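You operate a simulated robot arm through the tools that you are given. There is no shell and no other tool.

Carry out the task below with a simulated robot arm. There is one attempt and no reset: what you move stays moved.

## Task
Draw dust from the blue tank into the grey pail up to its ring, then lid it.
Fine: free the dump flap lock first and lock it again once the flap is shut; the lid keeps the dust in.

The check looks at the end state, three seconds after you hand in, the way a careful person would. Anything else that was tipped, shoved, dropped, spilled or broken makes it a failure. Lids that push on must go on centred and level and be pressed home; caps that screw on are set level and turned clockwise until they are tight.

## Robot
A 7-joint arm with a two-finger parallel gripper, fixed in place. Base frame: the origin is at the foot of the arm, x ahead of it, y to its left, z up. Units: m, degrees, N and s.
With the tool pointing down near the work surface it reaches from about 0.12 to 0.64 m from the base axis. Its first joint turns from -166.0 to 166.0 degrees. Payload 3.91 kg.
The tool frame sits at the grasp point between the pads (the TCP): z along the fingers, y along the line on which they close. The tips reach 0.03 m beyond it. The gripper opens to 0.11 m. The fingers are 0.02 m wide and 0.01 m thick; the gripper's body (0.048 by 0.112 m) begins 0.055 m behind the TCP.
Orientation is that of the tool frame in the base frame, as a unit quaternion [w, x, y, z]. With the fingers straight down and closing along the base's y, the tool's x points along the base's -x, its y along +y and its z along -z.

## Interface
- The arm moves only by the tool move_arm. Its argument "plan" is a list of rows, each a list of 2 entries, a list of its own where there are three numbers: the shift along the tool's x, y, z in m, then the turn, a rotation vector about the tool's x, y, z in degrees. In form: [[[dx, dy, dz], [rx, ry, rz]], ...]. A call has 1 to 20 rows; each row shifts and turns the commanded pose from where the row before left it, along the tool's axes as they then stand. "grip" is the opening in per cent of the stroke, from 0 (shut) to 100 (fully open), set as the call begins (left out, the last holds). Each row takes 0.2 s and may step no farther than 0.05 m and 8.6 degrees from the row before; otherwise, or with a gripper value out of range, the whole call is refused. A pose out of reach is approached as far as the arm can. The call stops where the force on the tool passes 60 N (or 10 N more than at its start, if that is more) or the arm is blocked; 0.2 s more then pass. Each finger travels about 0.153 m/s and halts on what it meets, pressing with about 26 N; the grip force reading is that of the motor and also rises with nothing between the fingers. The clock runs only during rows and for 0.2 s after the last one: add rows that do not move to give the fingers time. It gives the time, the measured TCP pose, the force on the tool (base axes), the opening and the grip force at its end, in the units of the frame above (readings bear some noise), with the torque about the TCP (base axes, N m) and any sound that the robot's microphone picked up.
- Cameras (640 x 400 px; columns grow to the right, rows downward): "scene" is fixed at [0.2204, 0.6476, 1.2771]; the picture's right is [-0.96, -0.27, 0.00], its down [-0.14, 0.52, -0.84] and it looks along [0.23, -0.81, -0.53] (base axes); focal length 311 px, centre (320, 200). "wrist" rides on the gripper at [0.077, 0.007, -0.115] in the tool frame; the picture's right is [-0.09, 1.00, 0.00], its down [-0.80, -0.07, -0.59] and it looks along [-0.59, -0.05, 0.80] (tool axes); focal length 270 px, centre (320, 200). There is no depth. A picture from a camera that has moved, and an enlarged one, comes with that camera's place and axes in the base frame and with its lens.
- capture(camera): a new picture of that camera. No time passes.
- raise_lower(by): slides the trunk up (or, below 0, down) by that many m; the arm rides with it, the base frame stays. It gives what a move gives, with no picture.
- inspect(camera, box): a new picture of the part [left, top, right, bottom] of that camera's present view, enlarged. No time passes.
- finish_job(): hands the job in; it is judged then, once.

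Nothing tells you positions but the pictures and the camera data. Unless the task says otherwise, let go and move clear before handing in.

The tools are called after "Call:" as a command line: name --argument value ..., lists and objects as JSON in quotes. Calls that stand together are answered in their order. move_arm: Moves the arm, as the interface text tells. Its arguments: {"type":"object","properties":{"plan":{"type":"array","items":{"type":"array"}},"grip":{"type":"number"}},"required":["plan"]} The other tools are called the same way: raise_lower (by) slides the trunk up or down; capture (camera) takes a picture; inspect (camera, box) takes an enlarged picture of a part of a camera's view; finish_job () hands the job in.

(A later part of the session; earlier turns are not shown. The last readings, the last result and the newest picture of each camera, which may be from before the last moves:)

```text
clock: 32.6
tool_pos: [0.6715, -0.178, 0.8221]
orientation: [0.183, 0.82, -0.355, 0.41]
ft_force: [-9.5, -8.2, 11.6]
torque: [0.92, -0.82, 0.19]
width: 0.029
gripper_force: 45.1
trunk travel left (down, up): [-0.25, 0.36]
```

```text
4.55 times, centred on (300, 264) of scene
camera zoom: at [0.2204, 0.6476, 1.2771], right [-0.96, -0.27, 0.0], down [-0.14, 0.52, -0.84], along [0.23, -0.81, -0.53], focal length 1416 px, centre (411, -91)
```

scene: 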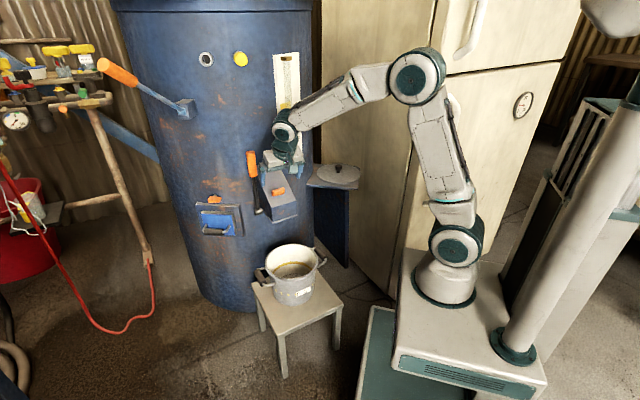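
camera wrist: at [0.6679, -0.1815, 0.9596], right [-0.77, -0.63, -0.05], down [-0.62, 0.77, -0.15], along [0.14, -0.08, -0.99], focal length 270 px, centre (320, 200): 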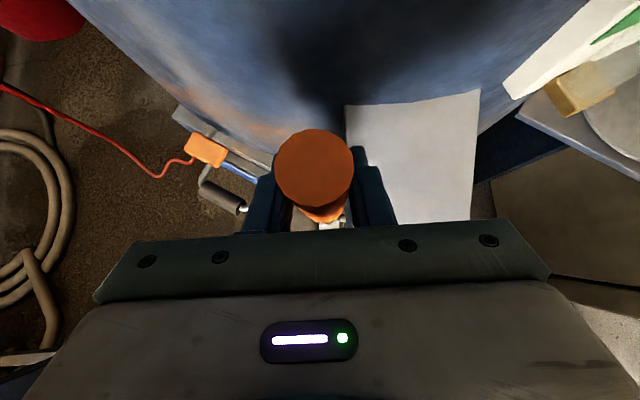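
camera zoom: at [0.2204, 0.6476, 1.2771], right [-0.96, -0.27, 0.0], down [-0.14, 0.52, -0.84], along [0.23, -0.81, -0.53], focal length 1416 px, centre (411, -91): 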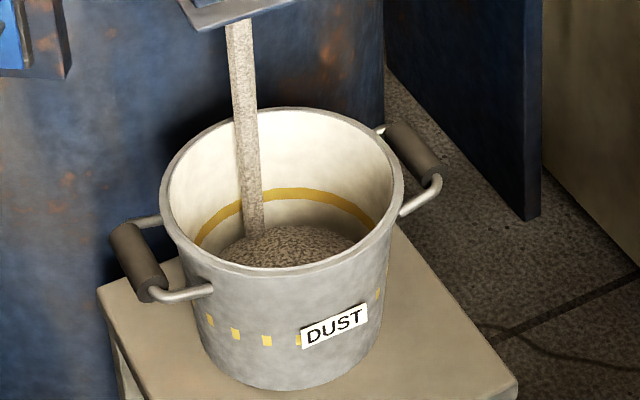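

The level rises steadily at about 2 px/s towards the ring. I'll hold another 4 s.

Call:
move_arm --plan '[[[0, 0, 0], [0, 0, 0]], [[0, 0, 0], [0, 0, 0]], [[0, 0, 0], [0, 0, 0]], [[0, 0, 0], [0, 0, 0]], [[0, 0, 0], [0, 0, 0]], [[0, 0, 0], [0, 0, 0]], [[0, 0, 0], [0, 0, 0]], [[0, 0, 0], [0, 0, 0]], [[0, 0, 0], [0, 0, 0]], [[0, 0, 0], [0, 0, 0]], [[0, 0, 0], [0, 0, 0]], [[0, 0, 0], [0, 0, 0]], [[0, 0, 0], [0, 0, 0]], [[0, 0, 0], [0, 0, 0]], [[0, 0, 0], [0, 0, 0]], [[0, 0, 0], [0, 0, 0]], [[0, 0, 0], [0, 0, 0]], [[0, 0, 0], [0, 0, 0]], [[0, 0, 0], [0, 0, 0]], [[0, 0, 0], [0, 0, 0]]]'

Call:
inspect --camera "scene" --box '[255, 235, 335, 290]'

```text
clock: 36.8
tool_pos: [0.6699, -0.1771, 0.8215]
orientation: [0.183, 0.82, -0.355, 0.411]
ft_force: [-9.8, -8.4, 11.3]
torque: [0.78, -0.88, 0.17]
width: 0.0288
gripper_force: 45.4
trunk travel left (down, up): [-0.25, 0.36]
```

```text
7.27 times, centred on (295, 262) of scene
camera zoom: at [0.2204, 0.6476, 1.2771], right [-0.96, -0.27, 0.0], down [-0.14, 0.52, -0.84], along [0.23, -0.81, -0.53], focal length 2265 px, centre (502, -254)
```

zoom: 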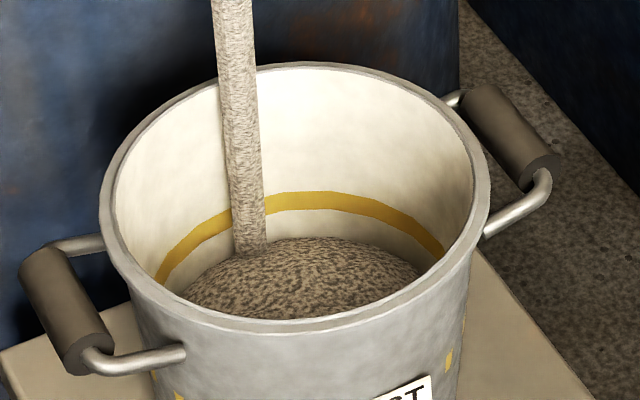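

The dust seems slightly domed, still below the ring band. I'll hold about 2.5 s more and check both cameras.

Call:
move_arm --plan '[[[0, 0, 0], [0, 0, 0]], [[0, 0, 0], [0, 0, 0]], [[0, 0, 0], [0, 0, 0]], [[0, 0, 0], [0, 0, 0]], [[0, 0, 0], [0, 0, 0]], [[0, 0, 0], [0, 0, 0]], [[0, 0, 0], [0, 0, 0]], [[0, 0, 0], [0, 0, 0]], [[0, 0, 0], [0, 0, 0]], [[0, 0, 0], [0, 0, 0]], [[0, 0, 0], [0, 0, 0]], [[0, 0, 0], [0, 0, 0]]]'

Call:
inspect --camera "scene" --box '[255, 235, 335, 290]'

Call:
capture --camera "wrist"

```text
clock: 39.4
tool_pos: [0.671, -0.1795, 0.8227]
orientation: [0.183, 0.82, -0.355, 0.41]
ft_force: [-10.8, -8.2, 11.1]
torque: [0.84, -0.81, 0.22]
width: 0.029
gripper_force: 45.1
trunk travel left (down, up): [-0.25, 0.36]
```

```text
7.27 times, centred on (295, 262) of scene
camera zoom: at [0.2204, 0.6476, 1.2771], right [-0.96, -0.27, 0.0], down [-0.14, 0.52, -0.84], along [0.23, -0.81, -0.53], focal length 2265 px, centre (502, -254)
```

zoom: 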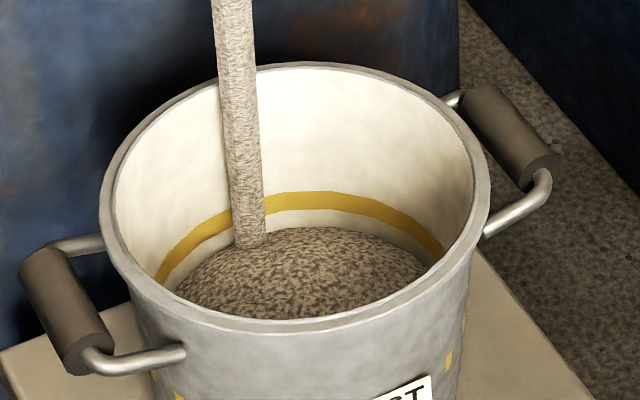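

```text
taken
camera wrist: at [0.6355, -0.1483, 0.9523], right [-0.77, -0.64, -0.06], down [-0.6, 0.75, -0.29], along [0.23, -0.18, -0.96], focal length 270 px, centre (320, 200)
```

wrist: 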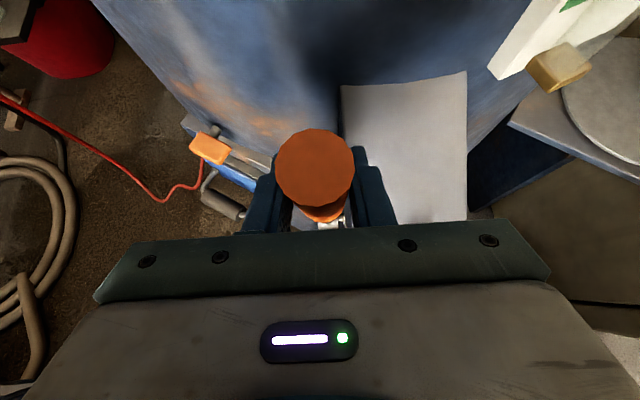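

The dust edge is about 10 mm under the ring and rising 2.6 mm/s. I'll hold 3 s more, then close and inspect the settled level.

Call:
move_arm --plan '[[[0, 0, 0], [0, 0, 0]], [[0, 0, 0], [0, 0, 0]], [[0, 0, 0], [0, 0, 0]], [[0, 0, 0], [0, 0, 0]], [[0, 0, 0], [0, 0, 0]], [[0, 0, 0], [0, 0, 0]], [[0, 0, 0], [0, 0, 0]], [[0, 0, 0], [0, 0, 0]], [[0, 0, 0], [0, 0, 0]], [[0, 0, 0], [0, 0, 0]], [[0, 0, 0], [0, 0, 0]], [[0, 0, 0], [0, 0, 0]], [[0, 0, 0], [0, 0, 0]]]'

Call:
inspect --camera "scene" --box '[255, 235, 335, 290]'

```text
clock: 42.2
tool_pos: [0.6715, -0.1788, 0.8209]
orientation: [0.182, 0.82, -0.355, 0.41]
ft_force: [-10.2, -8.9, 10.5]
torque: [0.81, -0.88, 0.23]
width: 0.0291
gripper_force: 44.7
trunk travel left (down, up): [-0.25, 0.36]
```

```text
7.27 times, centred on (295, 262) of scene
camera zoom: at [0.2204, 0.6476, 1.2771], right [-0.96, -0.27, 0.0], down [-0.14, 0.52, -0.84], along [0.23, -0.81, -0.53], focal length 2265 px, centre (502, -254)
```

zoom: 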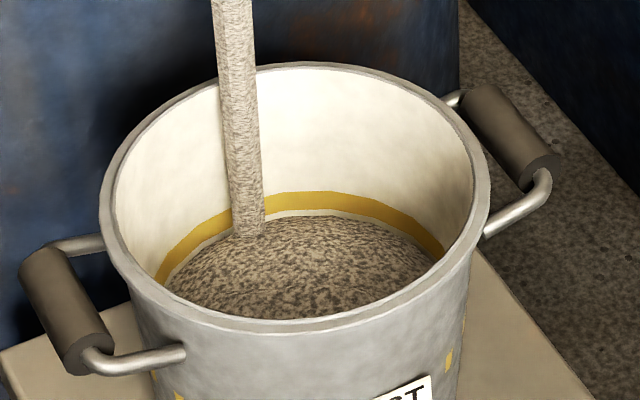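

Nearly at the ring's lower edge. I'll hold 1.6 s more, then push the lever back along its arc to shut the flap.

Call:
move_arm --plan '[[[0, 0, 0], [0, 0, 0]], [[0, 0, 0], [0, 0, 0]], [[0, 0, 0], [0, 0, 0]], [[0, 0, 0], [0, 0, 0]], [[0, 0, 0], [0, 0, 0]], [[0, 0, 0], [0, 0, 0]], [[0, 0, 0], [0, 0, 0]]]'

Call:
inspect --camera "scene" --box '[255, 235, 335, 290]'

```text
clock: 43.8
tool_pos: [0.6711, -0.1792, 0.8218]
orientation: [0.184, 0.819, -0.356, 0.41]
ft_force: [-10.6, -8.7, 10.5]
torque: [0.85, -0.88, 0.21]
width: 0.029
gripper_force: 45.1
trunk travel left (down, up): [-0.25, 0.36]
```

```text
7.27 times, centred on (295, 262) of scene
camera zoom: at [0.2204, 0.6476, 1.2771], right [-0.96, -0.27, 0.0], down [-0.14, 0.52, -0.84], along [0.23, -0.81, -0.53], focal length 2265 px, centre (502, -254)
```

zoom: 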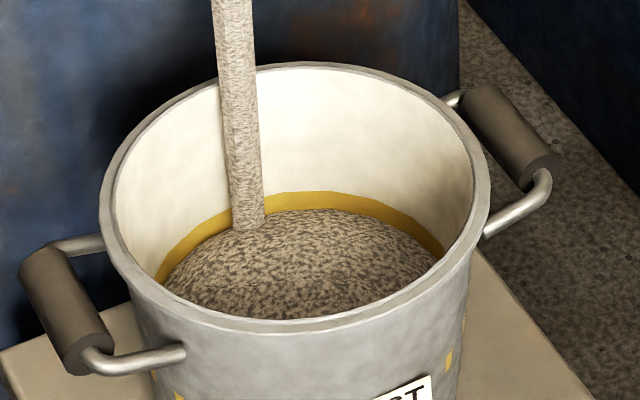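

It has just reached the ring's lower edge. Closing now.

Call:
move_arm --plan '[[[0.0093, 0, 0.0101], [0, -4, 0]], [[0.0093, 0, 0.0101], [0, -4, 0]], [[0.0015, 0, 0.0015], [0, -0.5, 0]]]'

Call:
inspect --camera "scene" --box '[255, 235, 335, 290]'

Call:
inspect --camera "scene" --box '[200, 110, 380, 310]'

```text
clock: 44.6
tool_pos: [0.6903, -0.1984, 0.8234]
orientation: [0.156, 0.848, -0.368, 0.348]
ft_force: [-14.6, -0.4, 9.2]
torque: [-0.18, -1.28, -0.22]
width: 0.0288
gripper_force: 45.2
trunk travel left (down, up): [-0.25, 0.36]
```

```text
7.27 times, centred on (295, 262) of scene
camera zoom: at [0.2204, 0.6476, 1.2771], right [-0.96, -0.27, 0.0], down [-0.14, 0.52, -0.84], along [0.23, -0.81, -0.53], focal length 2265 px, centre (502, -254)
```

zoom: 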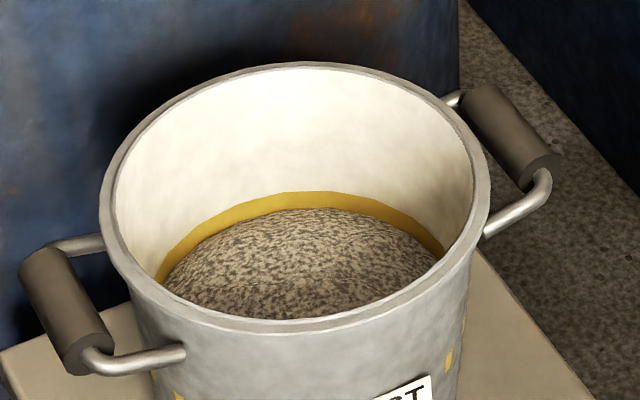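

```text
2.00 times, centred on (290, 210) of scene
camera zoom: at [0.2204, 0.6476, 1.2771], right [-0.96, -0.27, 0.0], down [-0.14, 0.52, -0.84], along [0.23, -0.81, -0.53], focal length 623 px, centre (380, 180)
```

zoom: 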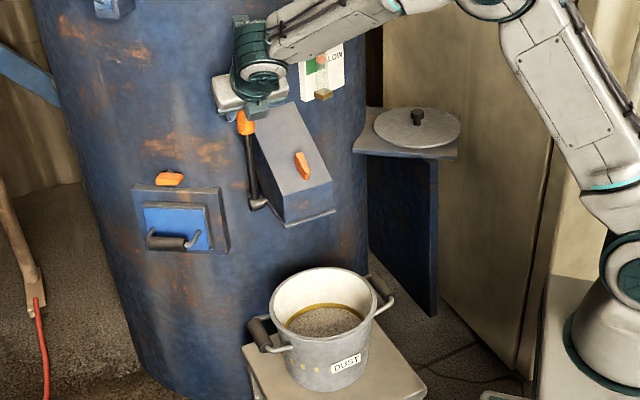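

The flap is shut and the dust sits just at the lower edge of the ring band. I'll give one short pulse to bring it nearer the middle of the ring.

Call:
move_arm --plan '[[[-0.0115, 0, -0.0109], [0, 4.5, 0]], [[-0.01, 0, -0.0094], [0, 4, 0]], [[0, 0, 0], [0, 0, 0]], [[0.0093, 0, 0.0101], [0, -4, 0]], [[0.0093, 0, 0.0101], [0, -4, 0]], [[0.0015, 0, 0.0015], [0, -0.5, 0]]]'

Call:
inspect --camera "scene" --box '[255, 235, 335, 290]'

```text
clock: 46.0
tool_pos: [0.6906, -0.1984, 0.8243]
orientation: [0.156, 0.848, -0.368, 0.348]
ft_force: [-13.3, 1.4, 7.9]
torque: [-0.1, -1.22, -0.04]
width: 0.029
gripper_force: 44.9
trunk travel left (down, up): [-0.25, 0.36]
```

```text
7.27 times, centred on (295, 262) of scene
camera zoom: at [0.2204, 0.6476, 1.2771], right [-0.96, -0.27, 0.0], down [-0.14, 0.52, -0.84], along [0.23, -0.81, -0.53], focal length 2265 px, centre (502, -254)
```

zoom: 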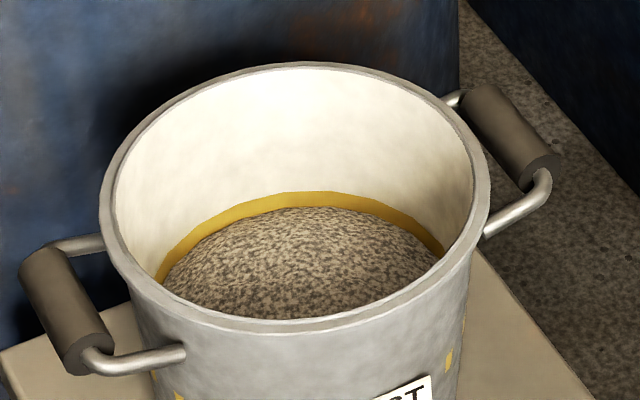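

Call:
inspect --camera "scene" --box '[272, 255, 322, 285]'

```text
12.80 times, centred on (297, 270) of scene
camera zoom: at [0.2204, 0.6476, 1.2771], right [-0.96, -0.27, 0.0], down [-0.14, 0.52, -0.84], along [0.23, -0.81, -0.53], focal length 3986 px, centre (614, -696)
```

zoom: 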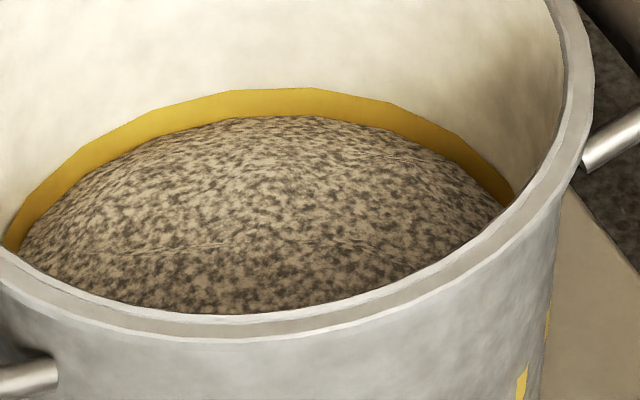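

The dust edge is now in the lower third of the band; one more equal pulse brings it close to the middle.

Call:
move_arm --plan '[[[-0.0115, 0, -0.0109], [0, 4.5, 0]], [[-0.01, 0, -0.0094], [0, 4, 0]], [[0, 0, 0], [0, 0, 0]], [[0.0093, 0, 0.0101], [0, -4, 0]], [[0.0093, 0, 0.0101], [0, -4, 0]], [[0.0015, 0, 0.0015], [0, -0.5, 0]]]'

Call:
inspect --camera "scene" --box '[272, 255, 322, 285]'

Call:
inspect --camera "scene" --box '[240, 160, 320, 235]'

Call:
capture --camera "wrist"

```text
clock: 47.4
tool_pos: [0.6901, -0.1977, 0.8242]
orientation: [0.156, 0.848, -0.368, 0.349]
ft_force: [-8.6, 0.2, 5.6]
torque: [-0.06, -1.38, -0.11]
width: 0.0289
gripper_force: 45.7
trunk travel left (down, up): [-0.25, 0.36]
```

```text
12.80 times, centred on (297, 270) of scene
camera zoom: at [0.2204, 0.6476, 1.2771], right [-0.96, -0.27, 0.0], down [-0.14, 0.52, -0.84], along [0.23, -0.81, -0.53], focal length 3986 px, centre (614, -696)
```

zoom: 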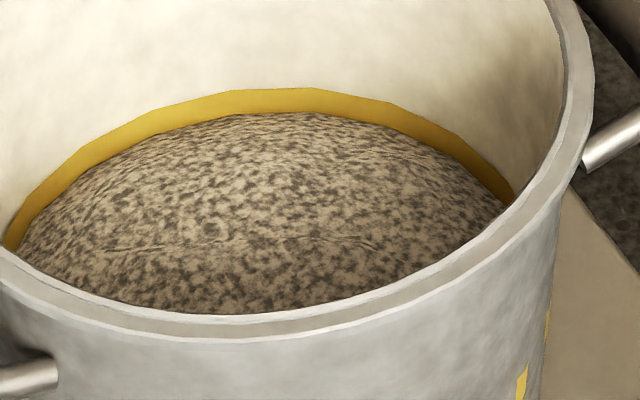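

```text
5.33 times, centred on (280, 198) of scene
camera zoom: at [0.2204, 0.6476, 1.2771], right [-0.96, -0.27, 0.0], down [-0.14, 0.52, -0.84], along [0.23, -0.81, -0.53], focal length 1661 px, centre (533, 213)
```

zoom: 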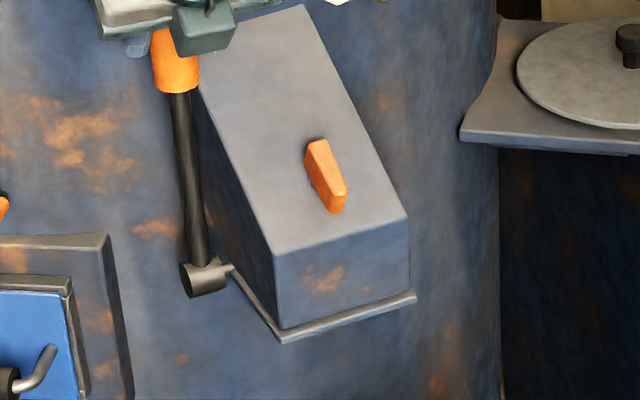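

```text
taken
camera wrist: at [0.6686, -0.1822, 0.9592], right [-0.77, -0.63, -0.05], down [-0.62, 0.77, -0.14], along [0.13, -0.08, -0.99], focal length 270 px, centre (320, 200)
```

wrist: 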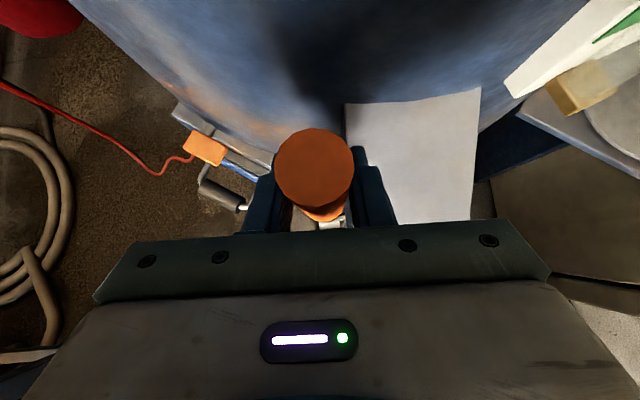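

The dust is in the ring band and the flap is flush shut. I'll release the lever and back off.

Call:
move_arm --plan '[[[0, 0, 0], [0, 0, 0]], [[0, 0, 0], [0, 0, 0]], [[0, 0, 0], [0, 0, 0]], [[0.003, 0, -0.03], [0, 0, 0]], [[0.003, 0, -0.03], [0, 0, 0]], [[0.003, 0, -0.04], [0, 0, 0]]]' --grip 70

Call:
inspect --camera "scene" --box '[220, 140, 340, 240]'

Call:
capture --camera "wrist"

```text
clock: 48.8
tool_pos: [0.6463, -0.149, 0.8989]
orientation: [0.157, 0.848, -0.368, 0.347]
ft_force: [0.7, -0.1, -0.1]
torque: [0.02, 0.04, -0.03]
width: 0.0769
gripper_force: 0.1
trunk travel left (down, up): [-0.25, 0.36]
```

```text
4.00 times, centred on (280, 190) of scene
camera zoom: at [0.2204, 0.6476, 1.2771], right [-0.96, -0.27, 0.0], down [-0.14, 0.52, -0.84], along [0.23, -0.81, -0.53], focal length 1246 px, centre (480, 240)
```

zoom: 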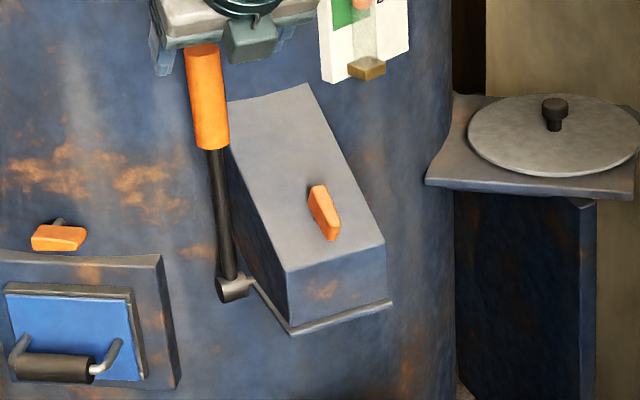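

```text
taken
camera wrist: at [0.6244, -0.1339, 1.0355], right [-0.77, -0.63, -0.05], down [-0.62, 0.77, -0.14], along [0.13, -0.08, -0.99], focal length 270 px, centre (320, 200)
```

wrist: 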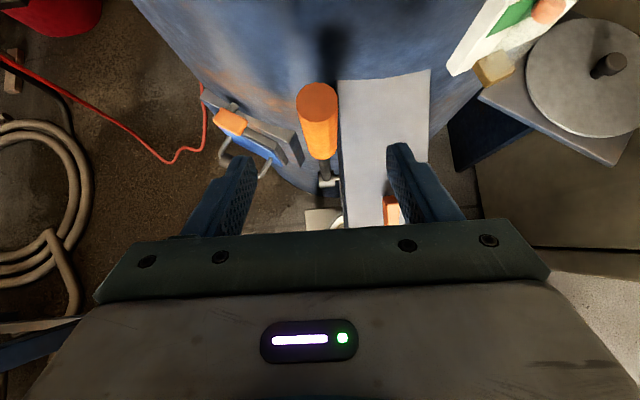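

The lever stays put. Now I'll go back over the knob, using the earlier release orientation, to relock it.

Call:
move_arm --plan '[[[-0.0313, 0.0231, 0], [0, 0, 0]], [[-0.0313, 0.0231, 0], [0, 0, 0]], [[-0.0313, 0.0231, 0], [0, 0, 0]], [[0, 0, 0], [0, -7.7, 0]], [[0, 0, 0], [0, -7.7, 0]], [[0.009, 0, 0], [0, 0, -4]], [[0, 0, 0], [0, 0, 0]]]' --grip 55

Call:
capture --camera "wrist"

```text
clock: 50.4
tool_pos: [0.5569, -0.1545, 0.8381]
orientation: [0.113, 0.9, -0.354, 0.226]
ft_force: [0.5, -0.7, -0.1]
torque: [0.01, 0.03, 0.0]
width: 0.0604
gripper_force: 0.1
trunk travel left (down, up): [-0.25, 0.36]
```

```text
taken
camera wrist: at [0.5645, -0.1634, 0.9765], right [-0.74, -0.67, 0.0], down [-0.66, 0.74, 0.12], along [-0.08, 0.09, -0.99], focal length 270 px, centre (320, 200)
```

wrist: 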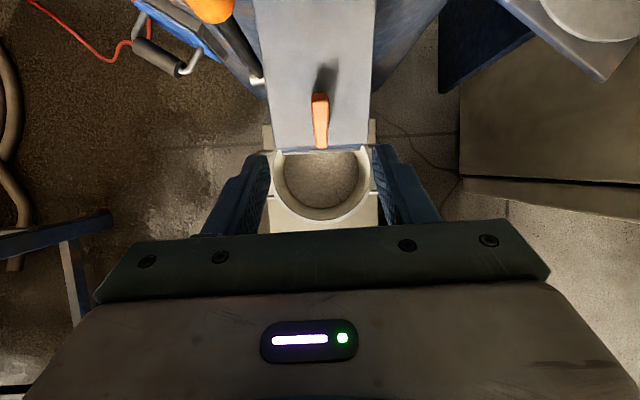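

Call:
move_arm --plan '[[[-0.0006, 0.0002, 0.0268], [0, 0, 0]], [[-0.0006, 0.0002, 0.0268], [0, 0, 0]], [[-0.0006, 0.0002, 0.0268], [0, 0, 0]], [[-0.0006, 0.0002, 0.0265], [0, 0, 0]]]'

Call:
capture --camera "wrist"

```text
clock: 51.4
tool_pos: [0.5884, -0.1936, 0.7453]
orientation: [0.113, 0.9, -0.354, 0.228]
ft_force: [0.3, 0.5, 1.5]
torque: [0.0, 0.02, -0.02]
width: 0.0606
gripper_force: 0.0
trunk travel left (down, up): [-0.25, 0.36]
```

```text
taken
camera wrist: at [0.5964, -0.2015, 0.8831], right [-0.74, -0.67, 0.0], down [-0.66, 0.74, 0.12], along [-0.08, 0.09, -0.99], focal length 270 px, centre (320, 200)
```

wrist: 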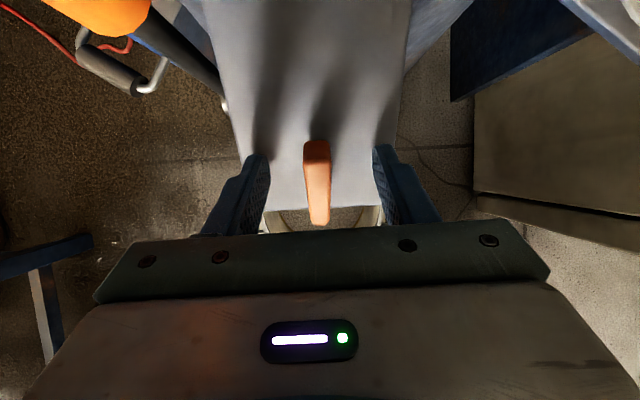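

The bar sits between the fingers, near its middle. Closing and starting to turn it back clockwise.

Call:
move_arm --plan '[[[0, 0, 0], [0, 0, 0]], [[0, 0, 0], [0, 0, 0]], [[0, 0, 0], [0, 0, 0]]]' --grip 0

Call:
move_arm --plan '[[[0, 0, 0], [0, 0, 8]], [[0, 0, 0], [0, 0, 8]], [[0, 0, 0], [0, 0, 8]], [[0, 0, 0], [0, 0, 0]]]'

Call:
capture --camera "wrist"

```text
clock: 52.2
tool_pos: [0.59, -0.192, 0.7445]
orientation: [0.112, 0.9, -0.354, 0.227]
ft_force: [3.8, 1.1, -4.7]
torque: [0.34, -1.46, 0.29]
width: 0.015
gripper_force: 44.9
trunk travel left (down, up): [-0.25, 0.36]
```

```text
clock: 53.2
tool_pos: [0.5902, -0.193, 0.7451]
orientation: [0.064, 0.806, -0.534, 0.247]
ft_force: [2.1, 7.6, 0.6]
torque: [1.37, -0.6, 0.7]
width: 0.0145
gripper_force: 45.4
trunk travel left (down, up): [-0.25, 0.36]
```

```text
taken
camera wrist: at [0.5697, -0.2175, 0.8795], right [-0.92, -0.35, -0.2], down [-0.38, 0.91, 0.16], along [0.13, 0.22, -0.97], focal length 270 px, centre (320, 200)
```

wrist: 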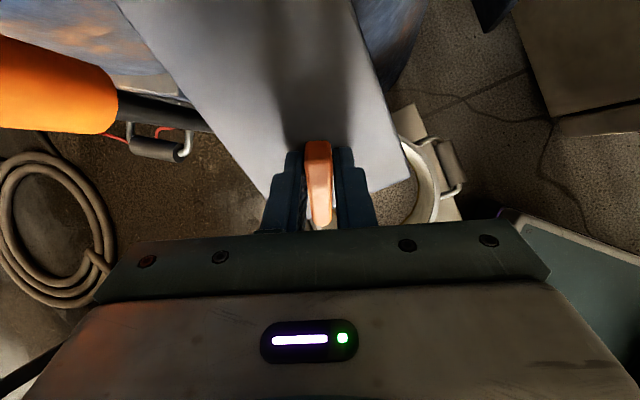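

The bar follows with low side load. I'll continue turning.

Call:
move_arm --plan '[[[0, 0, 0], [0, 0, 8]], [[0, 0, 0], [0, 0, 8]], [[0, 0, 0], [0, 0, 8]], [[0, 0, 0], [0, 0, 8]], [[0, 0, 0], [0, 0, 8]], [[0, 0, 0], [0, 0, 0]]]'

Call:
capture --camera "wrist"

```text
clock: 54.6
tool_pos: [0.5916, -0.1925, 0.7455]
orientation: [0.024, -0.575, 0.777, -0.254]
ft_force: [5.2, 12.6, 1.4]
torque: [0.43, -1.23, 0.64]
width: 0.0146
gripper_force: 44.4
trunk travel left (down, up): [-0.25, 0.36]
```

```text
taken
camera wrist: at [0.5206, -0.2187, 0.8614], right [-0.85, 0.29, -0.44], down [0.14, 0.93, 0.34], along [0.51, 0.23, -0.83], focal length 270 px, centre (320, 200)
```

wrist: 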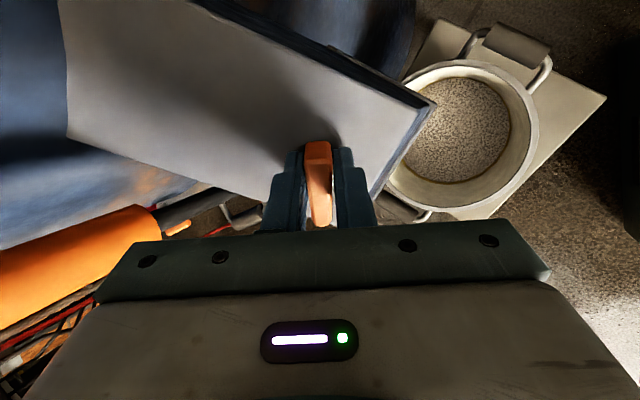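

Call:
move_arm --plan '[[[0, 0, 0], [0, 0, 8]], [[0, 0, 0], [0, 0, 8]], [[0, 0, 0], [0, 0, 6]], [[0, 0, 0], [0, 0, 0]]]'

Call:
move_arm --plan '[[[0, 0, 0], [0, 0, 6]], [[0, 0, 0], [0, 0, 0]]]'

Call:
capture --camera "wrist"

```text
clock: 55.6
tool_pos: [0.5904, -0.1937, 0.7453]
orientation: [0.072, -0.415, 0.873, -0.244]
ft_force: [5.9, 10.9, 7.6]
torque: [0.15, -0.19, 0.1]
width: 0.0142
gripper_force: 44.9
trunk travel left (down, up): [-0.25, 0.36]
```

```text
clock: 56.2
tool_pos: [0.5901, -0.1922, 0.745]
orientation: [0.084, -0.37, 0.893, -0.241]
ft_force: [9.7, 7.2, 8.3]
torque: [-0.23, 0.3, 0.01]
width: 0.0144
gripper_force: 45.2
trunk travel left (down, up): [-0.25, 0.36]
```

```text
taken
camera wrist: at [0.4941, -0.2005, 0.8437], right [-0.56, 0.67, -0.49], down [0.42, 0.74, 0.53], along [0.72, 0.09, -0.69], focal length 270 px, centre (320, 200)
```

wrist: 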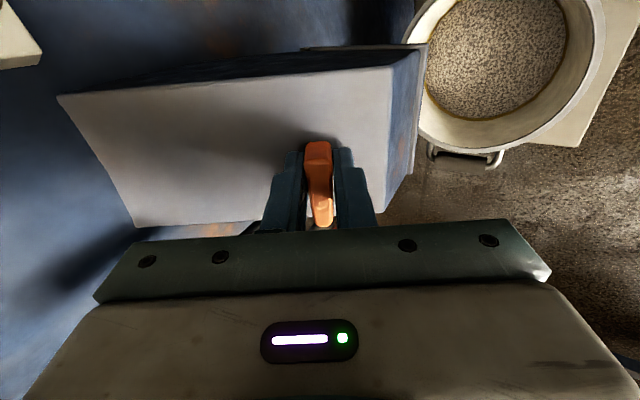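

Call:
move_arm --plan '[[[0, 0, 0], [0, 0, 4]], [[0, 0, 0], [0, 0, 0]]]'

Call:
move_arm --plan '[[[0, 0, 0], [0, 0, 4]], [[0, 0, 0], [0, 0, 0]]]'

Call:
capture --camera "wrist"

```text
clock: 56.8
tool_pos: [0.5903, -0.1936, 0.7459]
orientation: [0.093, -0.338, 0.906, -0.238]
ft_force: [9.8, 2.1, 12.4]
torque: [-0.57, 0.93, 0.71]
width: 0.0147
gripper_force: 44.7
trunk travel left (down, up): [-0.25, 0.36]
```

```text
clock: 57.4
tool_pos: [0.5917, -0.1944, 0.7446]
orientation: [0.101, -0.307, 0.917, -0.234]
ft_force: [12.6, -0.5, 15.2]
torque: [-0.79, 1.19, 0.56]
width: 0.0163
gripper_force: 44.6
trunk travel left (down, up): [-0.25, 0.36]
```

```text
taken
camera wrist: at [0.4889, -0.1934, 0.8385], right [-0.44, 0.75, -0.49], down [0.47, 0.66, 0.59], along [0.76, 0.03, -0.65], focal length 270 px, centre (320, 200)
```

wrist: 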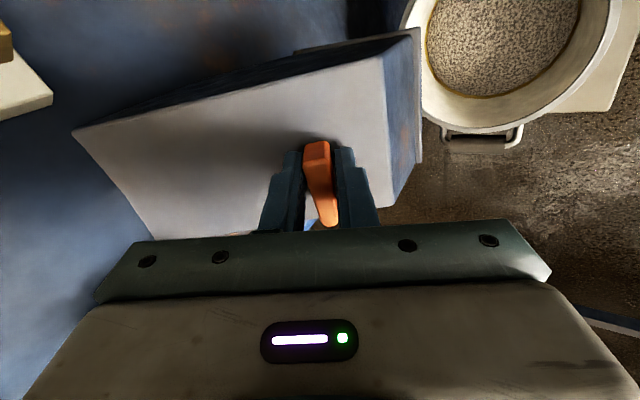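

The stop is felt again at about 1.2 N m: the lock is home. I'll ease off, let go and withdraw.

Call:
move_arm --plan '[[[0, 0, 0], [0, 0, -5]], [[0, 0, 0], [0, 0, 0]]]'

Call:
move_arm --plan '[[[0, 0, 0], [0, 0, 0]], [[0, 0, 0], [0, 0, 0]], [[0, 0, -0.02], [0, 0, 0]], [[0, 0, -0.04], [0, 0, 0]], [[0, 0, -0.04], [0, 0, 0]]]' --grip 60

Call:
capture --camera "wrist"

Call:
inspect --camera "scene" --box '[220, 140, 340, 240]'

```text
clock: 58.0
tool_pos: [0.5902, -0.1944, 0.7453]
orientation: [0.091, -0.346, 0.903, -0.237]
ft_force: [12.9, -6.3, 16.2]
torque: [0.56, 0.02, 0.62]
width: 0.0142
gripper_force: 45.4
trunk travel left (down, up): [-0.25, 0.36]
```

```text
clock: 59.2
tool_pos: [0.556, -0.156, 0.8314]
orientation: [0.091, -0.347, 0.903, -0.237]
ft_force: [-1.0, -0.6, 0.6]
torque: [0.01, -0.02, 0.02]
width: 0.066
gripper_force: 0.0
trunk travel left (down, up): [-0.25, 0.36]
```

```text
taken
camera wrist: at [0.4575, -0.1607, 0.9293], right [-0.52, 0.7, -0.49], down [0.44, 0.71, 0.55], along [0.73, 0.07, -0.68], focal length 270 px, centre (320, 200)
```

wrist: 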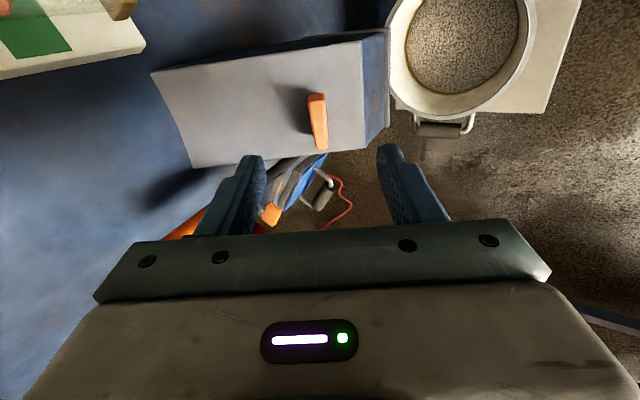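

```text
4.00 times, centred on (280, 190) of scene
camera zoom: at [0.2204, 0.6476, 1.2771], right [-0.96, -0.27, 0.0], down [-0.14, 0.52, -0.84], along [0.23, -0.81, -0.53], focal length 1246 px, centre (480, 240)
```

zoom: 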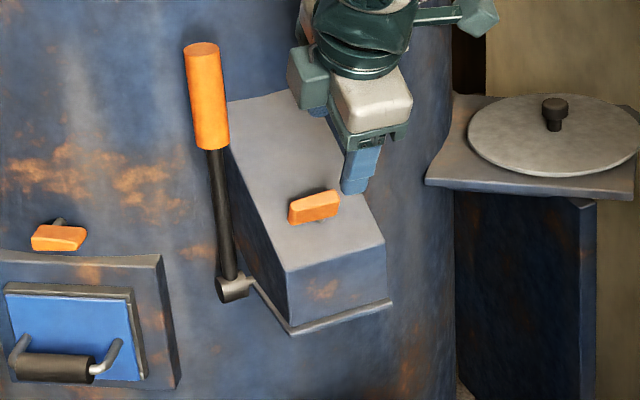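

The lock is back across as at the start, lever upright, flap shut. Now the lid: I'll back away and turn the gripper to a tilted pose suited to both the lid shelf and the pail.

Call:
move_arm --plan '[[[0.0, 0, -0.04], [0, 0, 0]], [[0.0, 0, -0.04], [0, 0, 0]], [[0, 0, 0], [0, 0, 8.2]], [[0, 0, 0], [0, 0, 8.2]], [[0, 0, 0], [0, 0, 8.2]], [[0, 0, 0], [0, 0, 8.2]], [[0, 0, 0], [0, 0, 8.2]], [[0, 0, 0], [0, 0, 8.2]], [[0, 0, 0], [0, 0, 8.2]], [[0, 0, 0], [0, 0, 8.2]], [[0, 0, 0], [0, 0, 8.2]], [[0, 0, 0], [0, 0, 8.2]], [[0, 0, 0], [0, 0, 8]]]'

Call:
capture --camera "wrist"

Call:
capture --camera "scene"

```text
clock: 62.0
tool_pos: [0.5323, -0.1274, 0.9005]
orientation: [0.232, 0.396, 0.883, -0.104]
ft_force: [-0.8, -0.3, 0.0]
torque: [0.0, 0.01, -0.01]
width: 0.0661
gripper_force: 0.1
trunk travel left (down, up): [-0.25, 0.36]
```

```text
taken
camera wrist: at [0.4542, -0.0308, 0.9634], right [0.79, 0.61, 0.04], down [0.22, -0.35, 0.91], along [0.57, -0.71, -0.41], focal length 270 px, centre (320, 200)
```

wrist: 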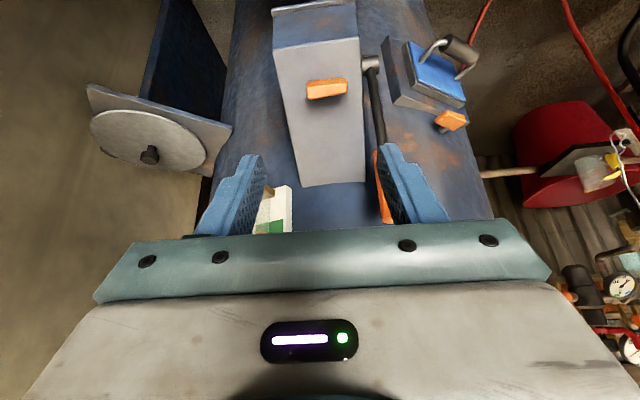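

```text
taken
```

scene: 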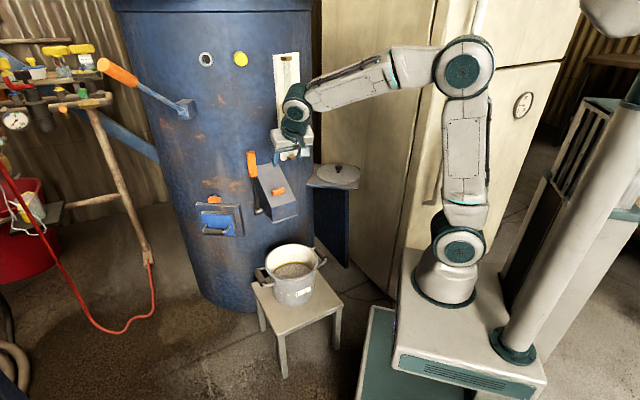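

The lid knob triangulates to about (0.475, -0.583, 0.65). I'll approach in two stages, staying clear of the tank and the cabinet.

Call:
move_arm --plan '[[[-0.0099, -0.0368, 0.0102], [0, 0, 0]], [[-0.0099, -0.0368, 0.0102], [0, 0, 0]], [[-0.0099, -0.0368, 0.0102], [0, 0, 0]], [[-0.0099, -0.0368, 0.0102], [0, 0, 0]], [[-0.0099, -0.0368, 0.0102], [0, 0, 0]]]'

Call:
capture --camera "wrist"

Call:
capture --camera "scene"

```text
clock: 63.2
tool_pos: [0.4399, -0.3011, 0.8804]
orientation: [0.231, 0.393, 0.884, -0.104]
ft_force: [0.0, 0.5, 0.2]
torque: [0.0, 0.0, 0.01]
width: 0.0658
gripper_force: 0.1
trunk travel left (down, up): [-0.25, 0.36]
```

```text
taken
camera wrist: at [0.3638, -0.2041, 0.9427], right [0.79, 0.61, 0.04], down [0.22, -0.35, 0.91], along [0.57, -0.71, -0.41], focal length 270 px, centre (320, 200)
```

wrist: 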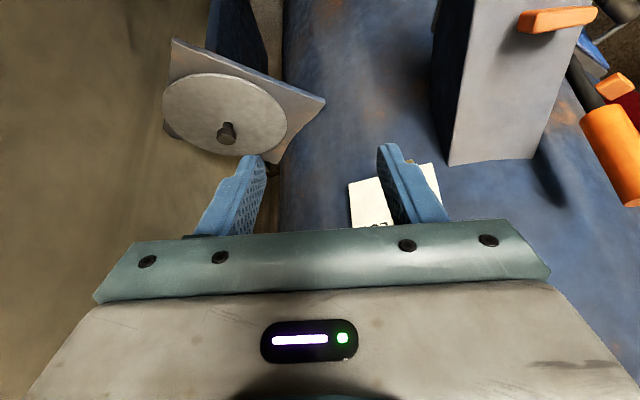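

```text
taken
```

scene: 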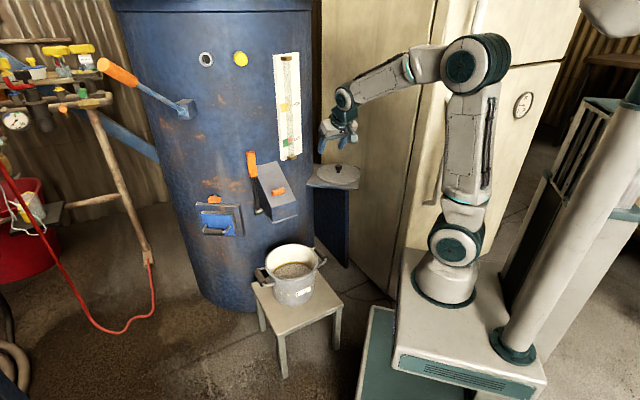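

The knob head is refined to about (0.471, -0.575, 0.655). I'll move to a point 10 cm before it along the tool axis.

Call:
move_arm --plan '[[[-0.0122, -0.0227, 0.0295], [0, 0, 0]], [[-0.0122, -0.0227, 0.0295], [0, 0, 0]], [[-0.0122, -0.0227, 0.0295], [0, 0, 0]], [[-0.0122, -0.0227, 0.0295], [0, 0, 0]], [[-0.0122, -0.0227, 0.0295], [0, 0, 0]], [[-0.0122, -0.0227, 0.0295], [0, 0, 0]], [[-0.0122, -0.0227, 0.0295], [0, 0, 0]]]'

Call:
capture --camera "wrist"

Call:
inspect --camera "scene" --box '[280, 110, 420, 220]'

```text
clock: 64.8
tool_pos: [0.4401, -0.5406, 0.7446]
orientation: [0.231, 0.393, 0.884, -0.105]
ft_force: [-0.2, 0.6, 1.2]
torque: [0.02, 0.02, -0.01]
width: 0.0661
gripper_force: 0.2
trunk travel left (down, up): [-0.25, 0.36]
```

```text
taken
camera wrist: at [0.3621, -0.4432, 0.8061], right [0.79, 0.61, 0.04], down [0.22, -0.35, 0.91], along [0.57, -0.71, -0.41], focal length 270 px, centre (320, 200)
```

wrist: 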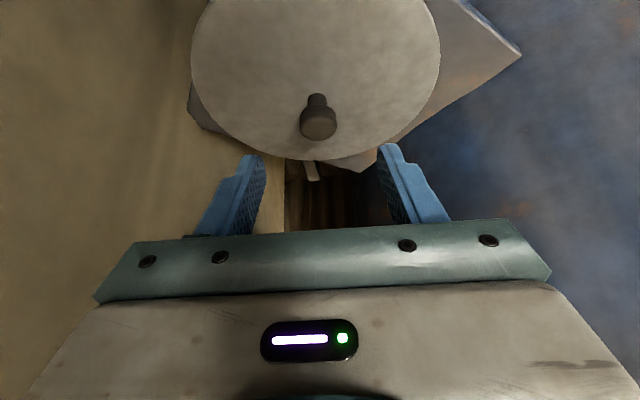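

```text
3.64 times, centred on (350, 165) of scene
camera zoom: at [0.2204, 0.6476, 1.2771], right [-0.96, -0.27, 0.0], down [-0.14, 0.52, -0.84], along [0.23, -0.81, -0.53], focal length 1132 px, centre (211, 327)
```

zoom: 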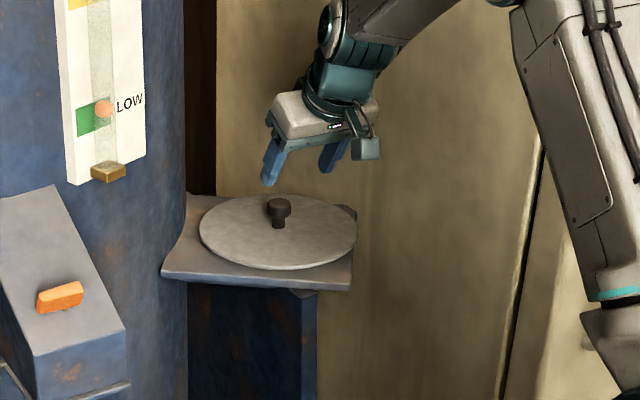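

The lid's knob is centred between the fingers, lid top near z = 0.63. I'll advance onto the knob.

Call:
move_arm --plan '[[[0.0006, -0.0004, 0.0226], [0, 0, 0]], [[0.0006, -0.0004, 0.0226], [0, 0, 0]], [[0.0006, -0.0004, 0.0226], [0, 0, 0]], [[0.0005, -0.0003, 0.02], [0, 0, 0]], [[0, 0, 0], [0, 0, 0]]]'

Call:
capture --camera "wrist"

Call:
inspect --camera "scene" --box '[300, 130, 380, 200]'

```text
clock: 66.0
tool_pos: [0.4648, -0.5705, 0.6653]
orientation: [0.231, 0.394, 0.883, -0.104]
ft_force: [-0.2, -0.2, -0.5]
torque: [0.0, -0.04, -0.05]
width: 0.0663
gripper_force: 0.0
trunk travel left (down, up): [-0.25, 0.36]
```

```text
taken
camera wrist: at [0.3878, -0.4737, 0.7275], right [0.79, 0.61, 0.04], down [0.22, -0.35, 0.91], along [0.57, -0.71, -0.41], focal length 270 px, centre (320, 200)
```

wrist: 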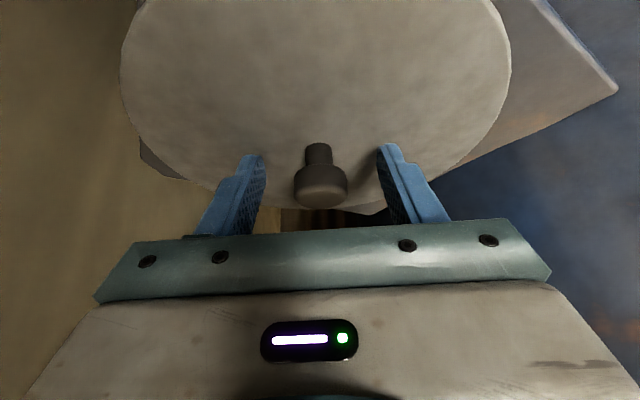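

```text
5.71 times, centred on (340, 165) of scene
camera zoom: at [0.2204, 0.6476, 1.2771], right [-0.96, -0.27, 0.0], down [-0.14, 0.52, -0.84], along [0.23, -0.81, -0.53], focal length 1780 px, centre (206, 400)
```

zoom: 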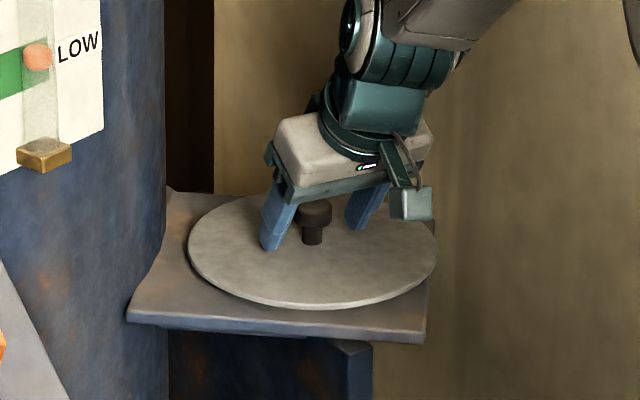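

The knob is right between the pads. Closing.

Call:
move_arm --plan '[[[0, 0, 0], [0, 0, 0]], [[0, 0, 0], [0, 0, 0]], [[0, 0, 0], [0, 0, 0]]]' --grip 0

Call:
capture --camera "wrist"

```text
clock: 66.8
tool_pos: [0.466, -0.5694, 0.6654]
orientation: [0.231, 0.394, 0.884, -0.104]
ft_force: [0.3, 0.4, 0.0]
torque: [0.07, -0.1, 0.01]
width: 0.0288
gripper_force: 26.3
trunk travel left (down, up): [-0.25, 0.36]
```

```text
taken
camera wrist: at [0.3877, -0.4736, 0.7278], right [0.79, 0.61, 0.04], down [0.22, -0.35, 0.91], along [0.57, -0.71, -0.41], focal length 270 px, centre (320, 200)
```

wrist: 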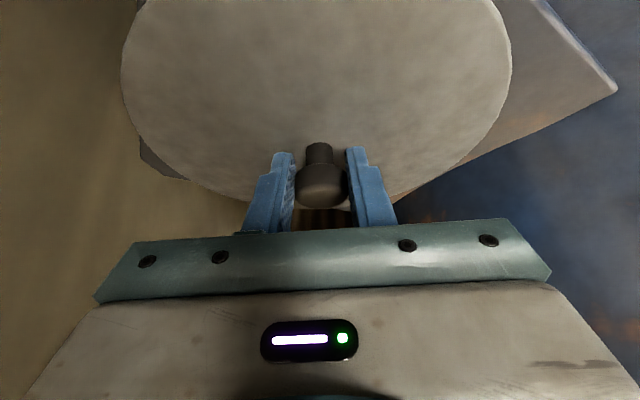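

Gripped at 28.8 mm. Lifting straight up in the base frame.

Call:
move_arm --plan '[[[-0.0098, 0, -0.0175], [0, 0, 0]], [[-0.0148, 0, -0.0262], [0, 0, 0]], [[-0.0148, 0, -0.0262], [0, 0, 0]], [[0, 0, 0], [0, 0, 0]]]'

Call:
capture --camera "wrist"

Call:
inspect --camera "scene" --box '[290, 110, 390, 200]'

```text
clock: 67.8
tool_pos: [0.4665, -0.5703, 0.7464]
orientation: [0.231, 0.394, 0.883, -0.104]
ft_force: [0.1, 0.1, -0.6]
torque: [0.0, 0.03, 0.0]
width: 0.0288
gripper_force: 25.8
trunk travel left (down, up): [-0.25, 0.36]
```

```text
taken
camera wrist: at [0.3896, -0.4739, 0.8096], right [0.79, 0.61, 0.04], down [0.22, -0.35, 0.91], along [0.57, -0.71, -0.41], focal length 270 px, centre (320, 200)
```

wrist: 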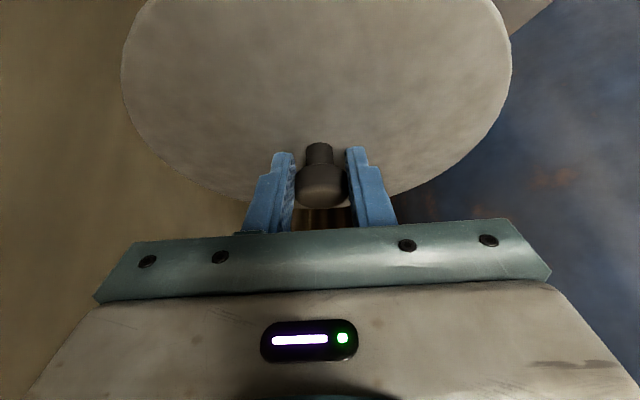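

```text
4.44 times, centred on (340, 155) of scene
camera zoom: at [0.2204, 0.6476, 1.2771], right [-0.96, -0.27, 0.0], down [-0.14, 0.52, -0.84], along [0.23, -0.81, -0.53], focal length 1384 px, centre (231, 400)
```

zoom: 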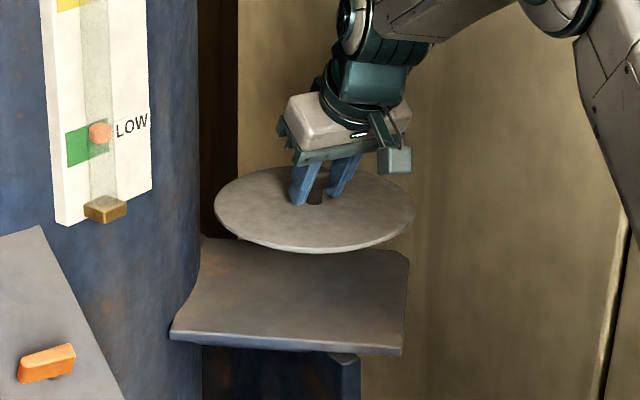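

The lid is up and level. I'll carry it back out of the corridor and around to the open side of the pail, since it must slide in under the chute.

Call:
move_arm --plan '[[[0.0209, 0.0145, -0.0186], [0, 0, 0]], [[0.0209, 0.0145, -0.0186], [0, 0, 0]], [[0.0209, 0.0145, -0.0186], [0, 0, 0]], [[0.0209, 0.0145, -0.0186], [0, 0, 0]], [[0.0209, 0.0145, -0.0186], [0, 0, 0]], [[0.0209, 0.0145, -0.0186], [0, 0, 0]], [[0.0209, 0.0145, -0.0186], [0, 0, 0]], [[0.0209, 0.0145, -0.0186], [0, 0, 0]], [[0.0209, 0.0145, -0.0186], [0, 0, 0]], [[0, 0, 0], [0, 0, 0]]]'

Call:
capture --camera "scene"

```text
clock: 70.0
tool_pos: [0.398, -0.2982, 0.7995]
orientation: [0.232, 0.394, 0.883, -0.105]
ft_force: [-0.4, -0.3, -1.8]
torque: [0.01, -0.01, 0.02]
width: 0.0288
gripper_force: 25.5
trunk travel left (down, up): [-0.25, 0.36]
```

```text
taken
```

scene: 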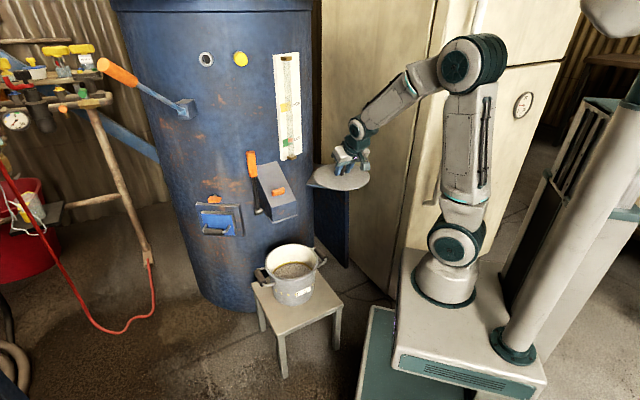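

Call:
move_arm --plan '[[[0.0252, 0.0231, -0.0014], [0, 0, 0]], [[0.0252, 0.0231, -0.0014], [0, 0, 0]], [[0.0252, 0.0231, -0.0014], [0, 0, 0]], [[0.0252, 0.0231, -0.0014], [0, 0, 0]], [[0.0252, 0.0231, -0.0014], [0, 0, 0]], [[0.0252, 0.0231, -0.0014], [0, 0, 0]], [[0.0252, 0.0231, -0.0014], [0, 0, 0]], [[0.0252, 0.0231, -0.0014], [0, 0, 0]], [[0.0252, 0.0231, -0.0014], [0, 0, 0]], [[0, 0, 0], [0, 0, 0]]]'

Call:
capture --camera "scene"

Call:
capture --camera "wrist"

```text
clock: 72.2
tool_pos: [0.4172, -0.0095, 0.6962]
orientation: [0.231, 0.394, 0.884, -0.104]
ft_force: [0.3, 0.1, -1.9]
torque: [0.05, -0.02, -0.02]
width: 0.0288
gripper_force: 25.8
trunk travel left (down, up): [-0.25, 0.36]
```

```text
taken
```

scene: 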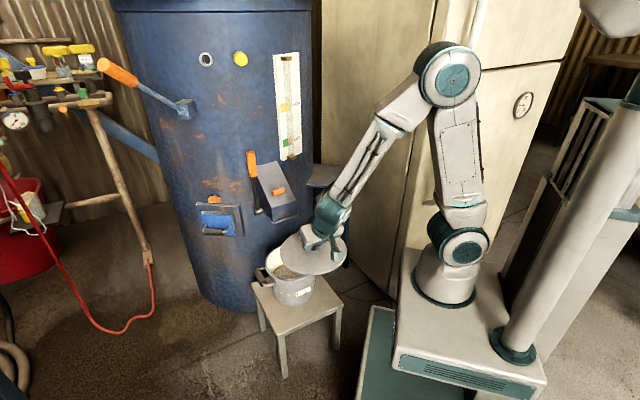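

```text
taken
camera wrist: at [0.3393, 0.0874, 0.759], right [0.79, 0.61, 0.04], down [0.22, -0.35, 0.91], along [0.57, -0.71, -0.41], focal length 270 px, centre (320, 200)
```

wrist: 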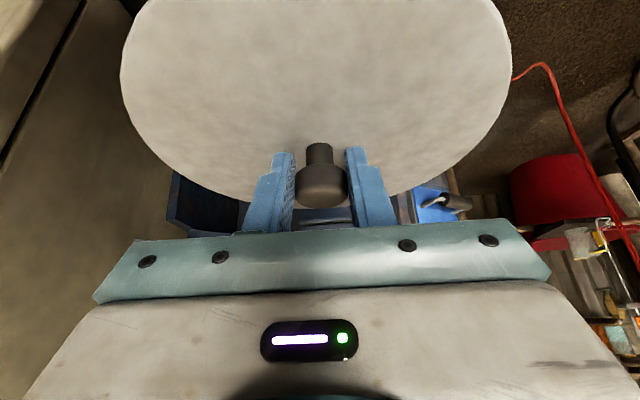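

The lid is outward of the pail. I'll lower the trunk by 0.14 m so the lid goes in between the pail rim and the chute.

Call:
raise_lower --by -0.14

Call:
capture --camera "scene"

Call:
inspect --camera "scene" --box '[230, 200, 390, 310]'

```text
clock: 73.8
tool_pos: [0.4159, -0.0094, 0.5568]
orientation: [0.231, 0.394, 0.883, -0.104]
ft_force: [0.6, -0.3, -1.5]
torque: [-0.01, -0.04, 0.0]
width: 0.0286
gripper_force: 26.2
trunk travel left (down, up): [-0.11, 0.5]
```

```text
taken
```

scene: 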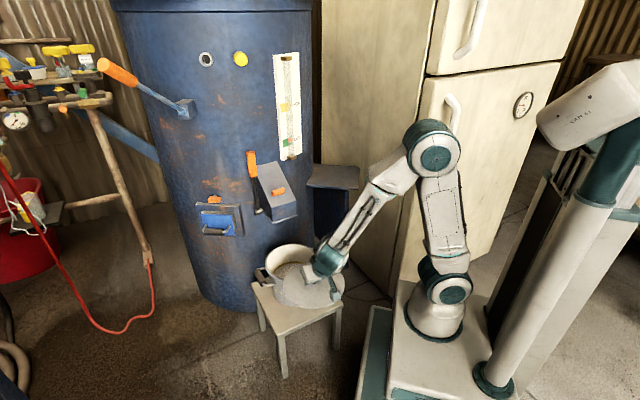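

```text
3.64 times, centred on (310, 255) of scene
camera zoom: at [0.2204, 0.6476, 1.2771], right [-0.96, -0.27, 0.0], down [-0.14, 0.52, -0.84], along [0.23, -0.81, -0.53], focal length 1132 px, centre (356, 0)
```

zoom: 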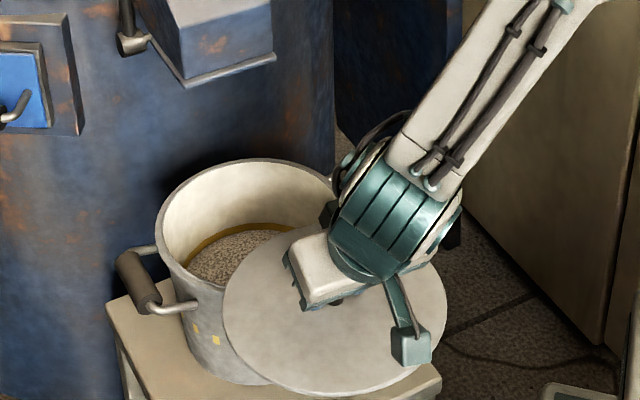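

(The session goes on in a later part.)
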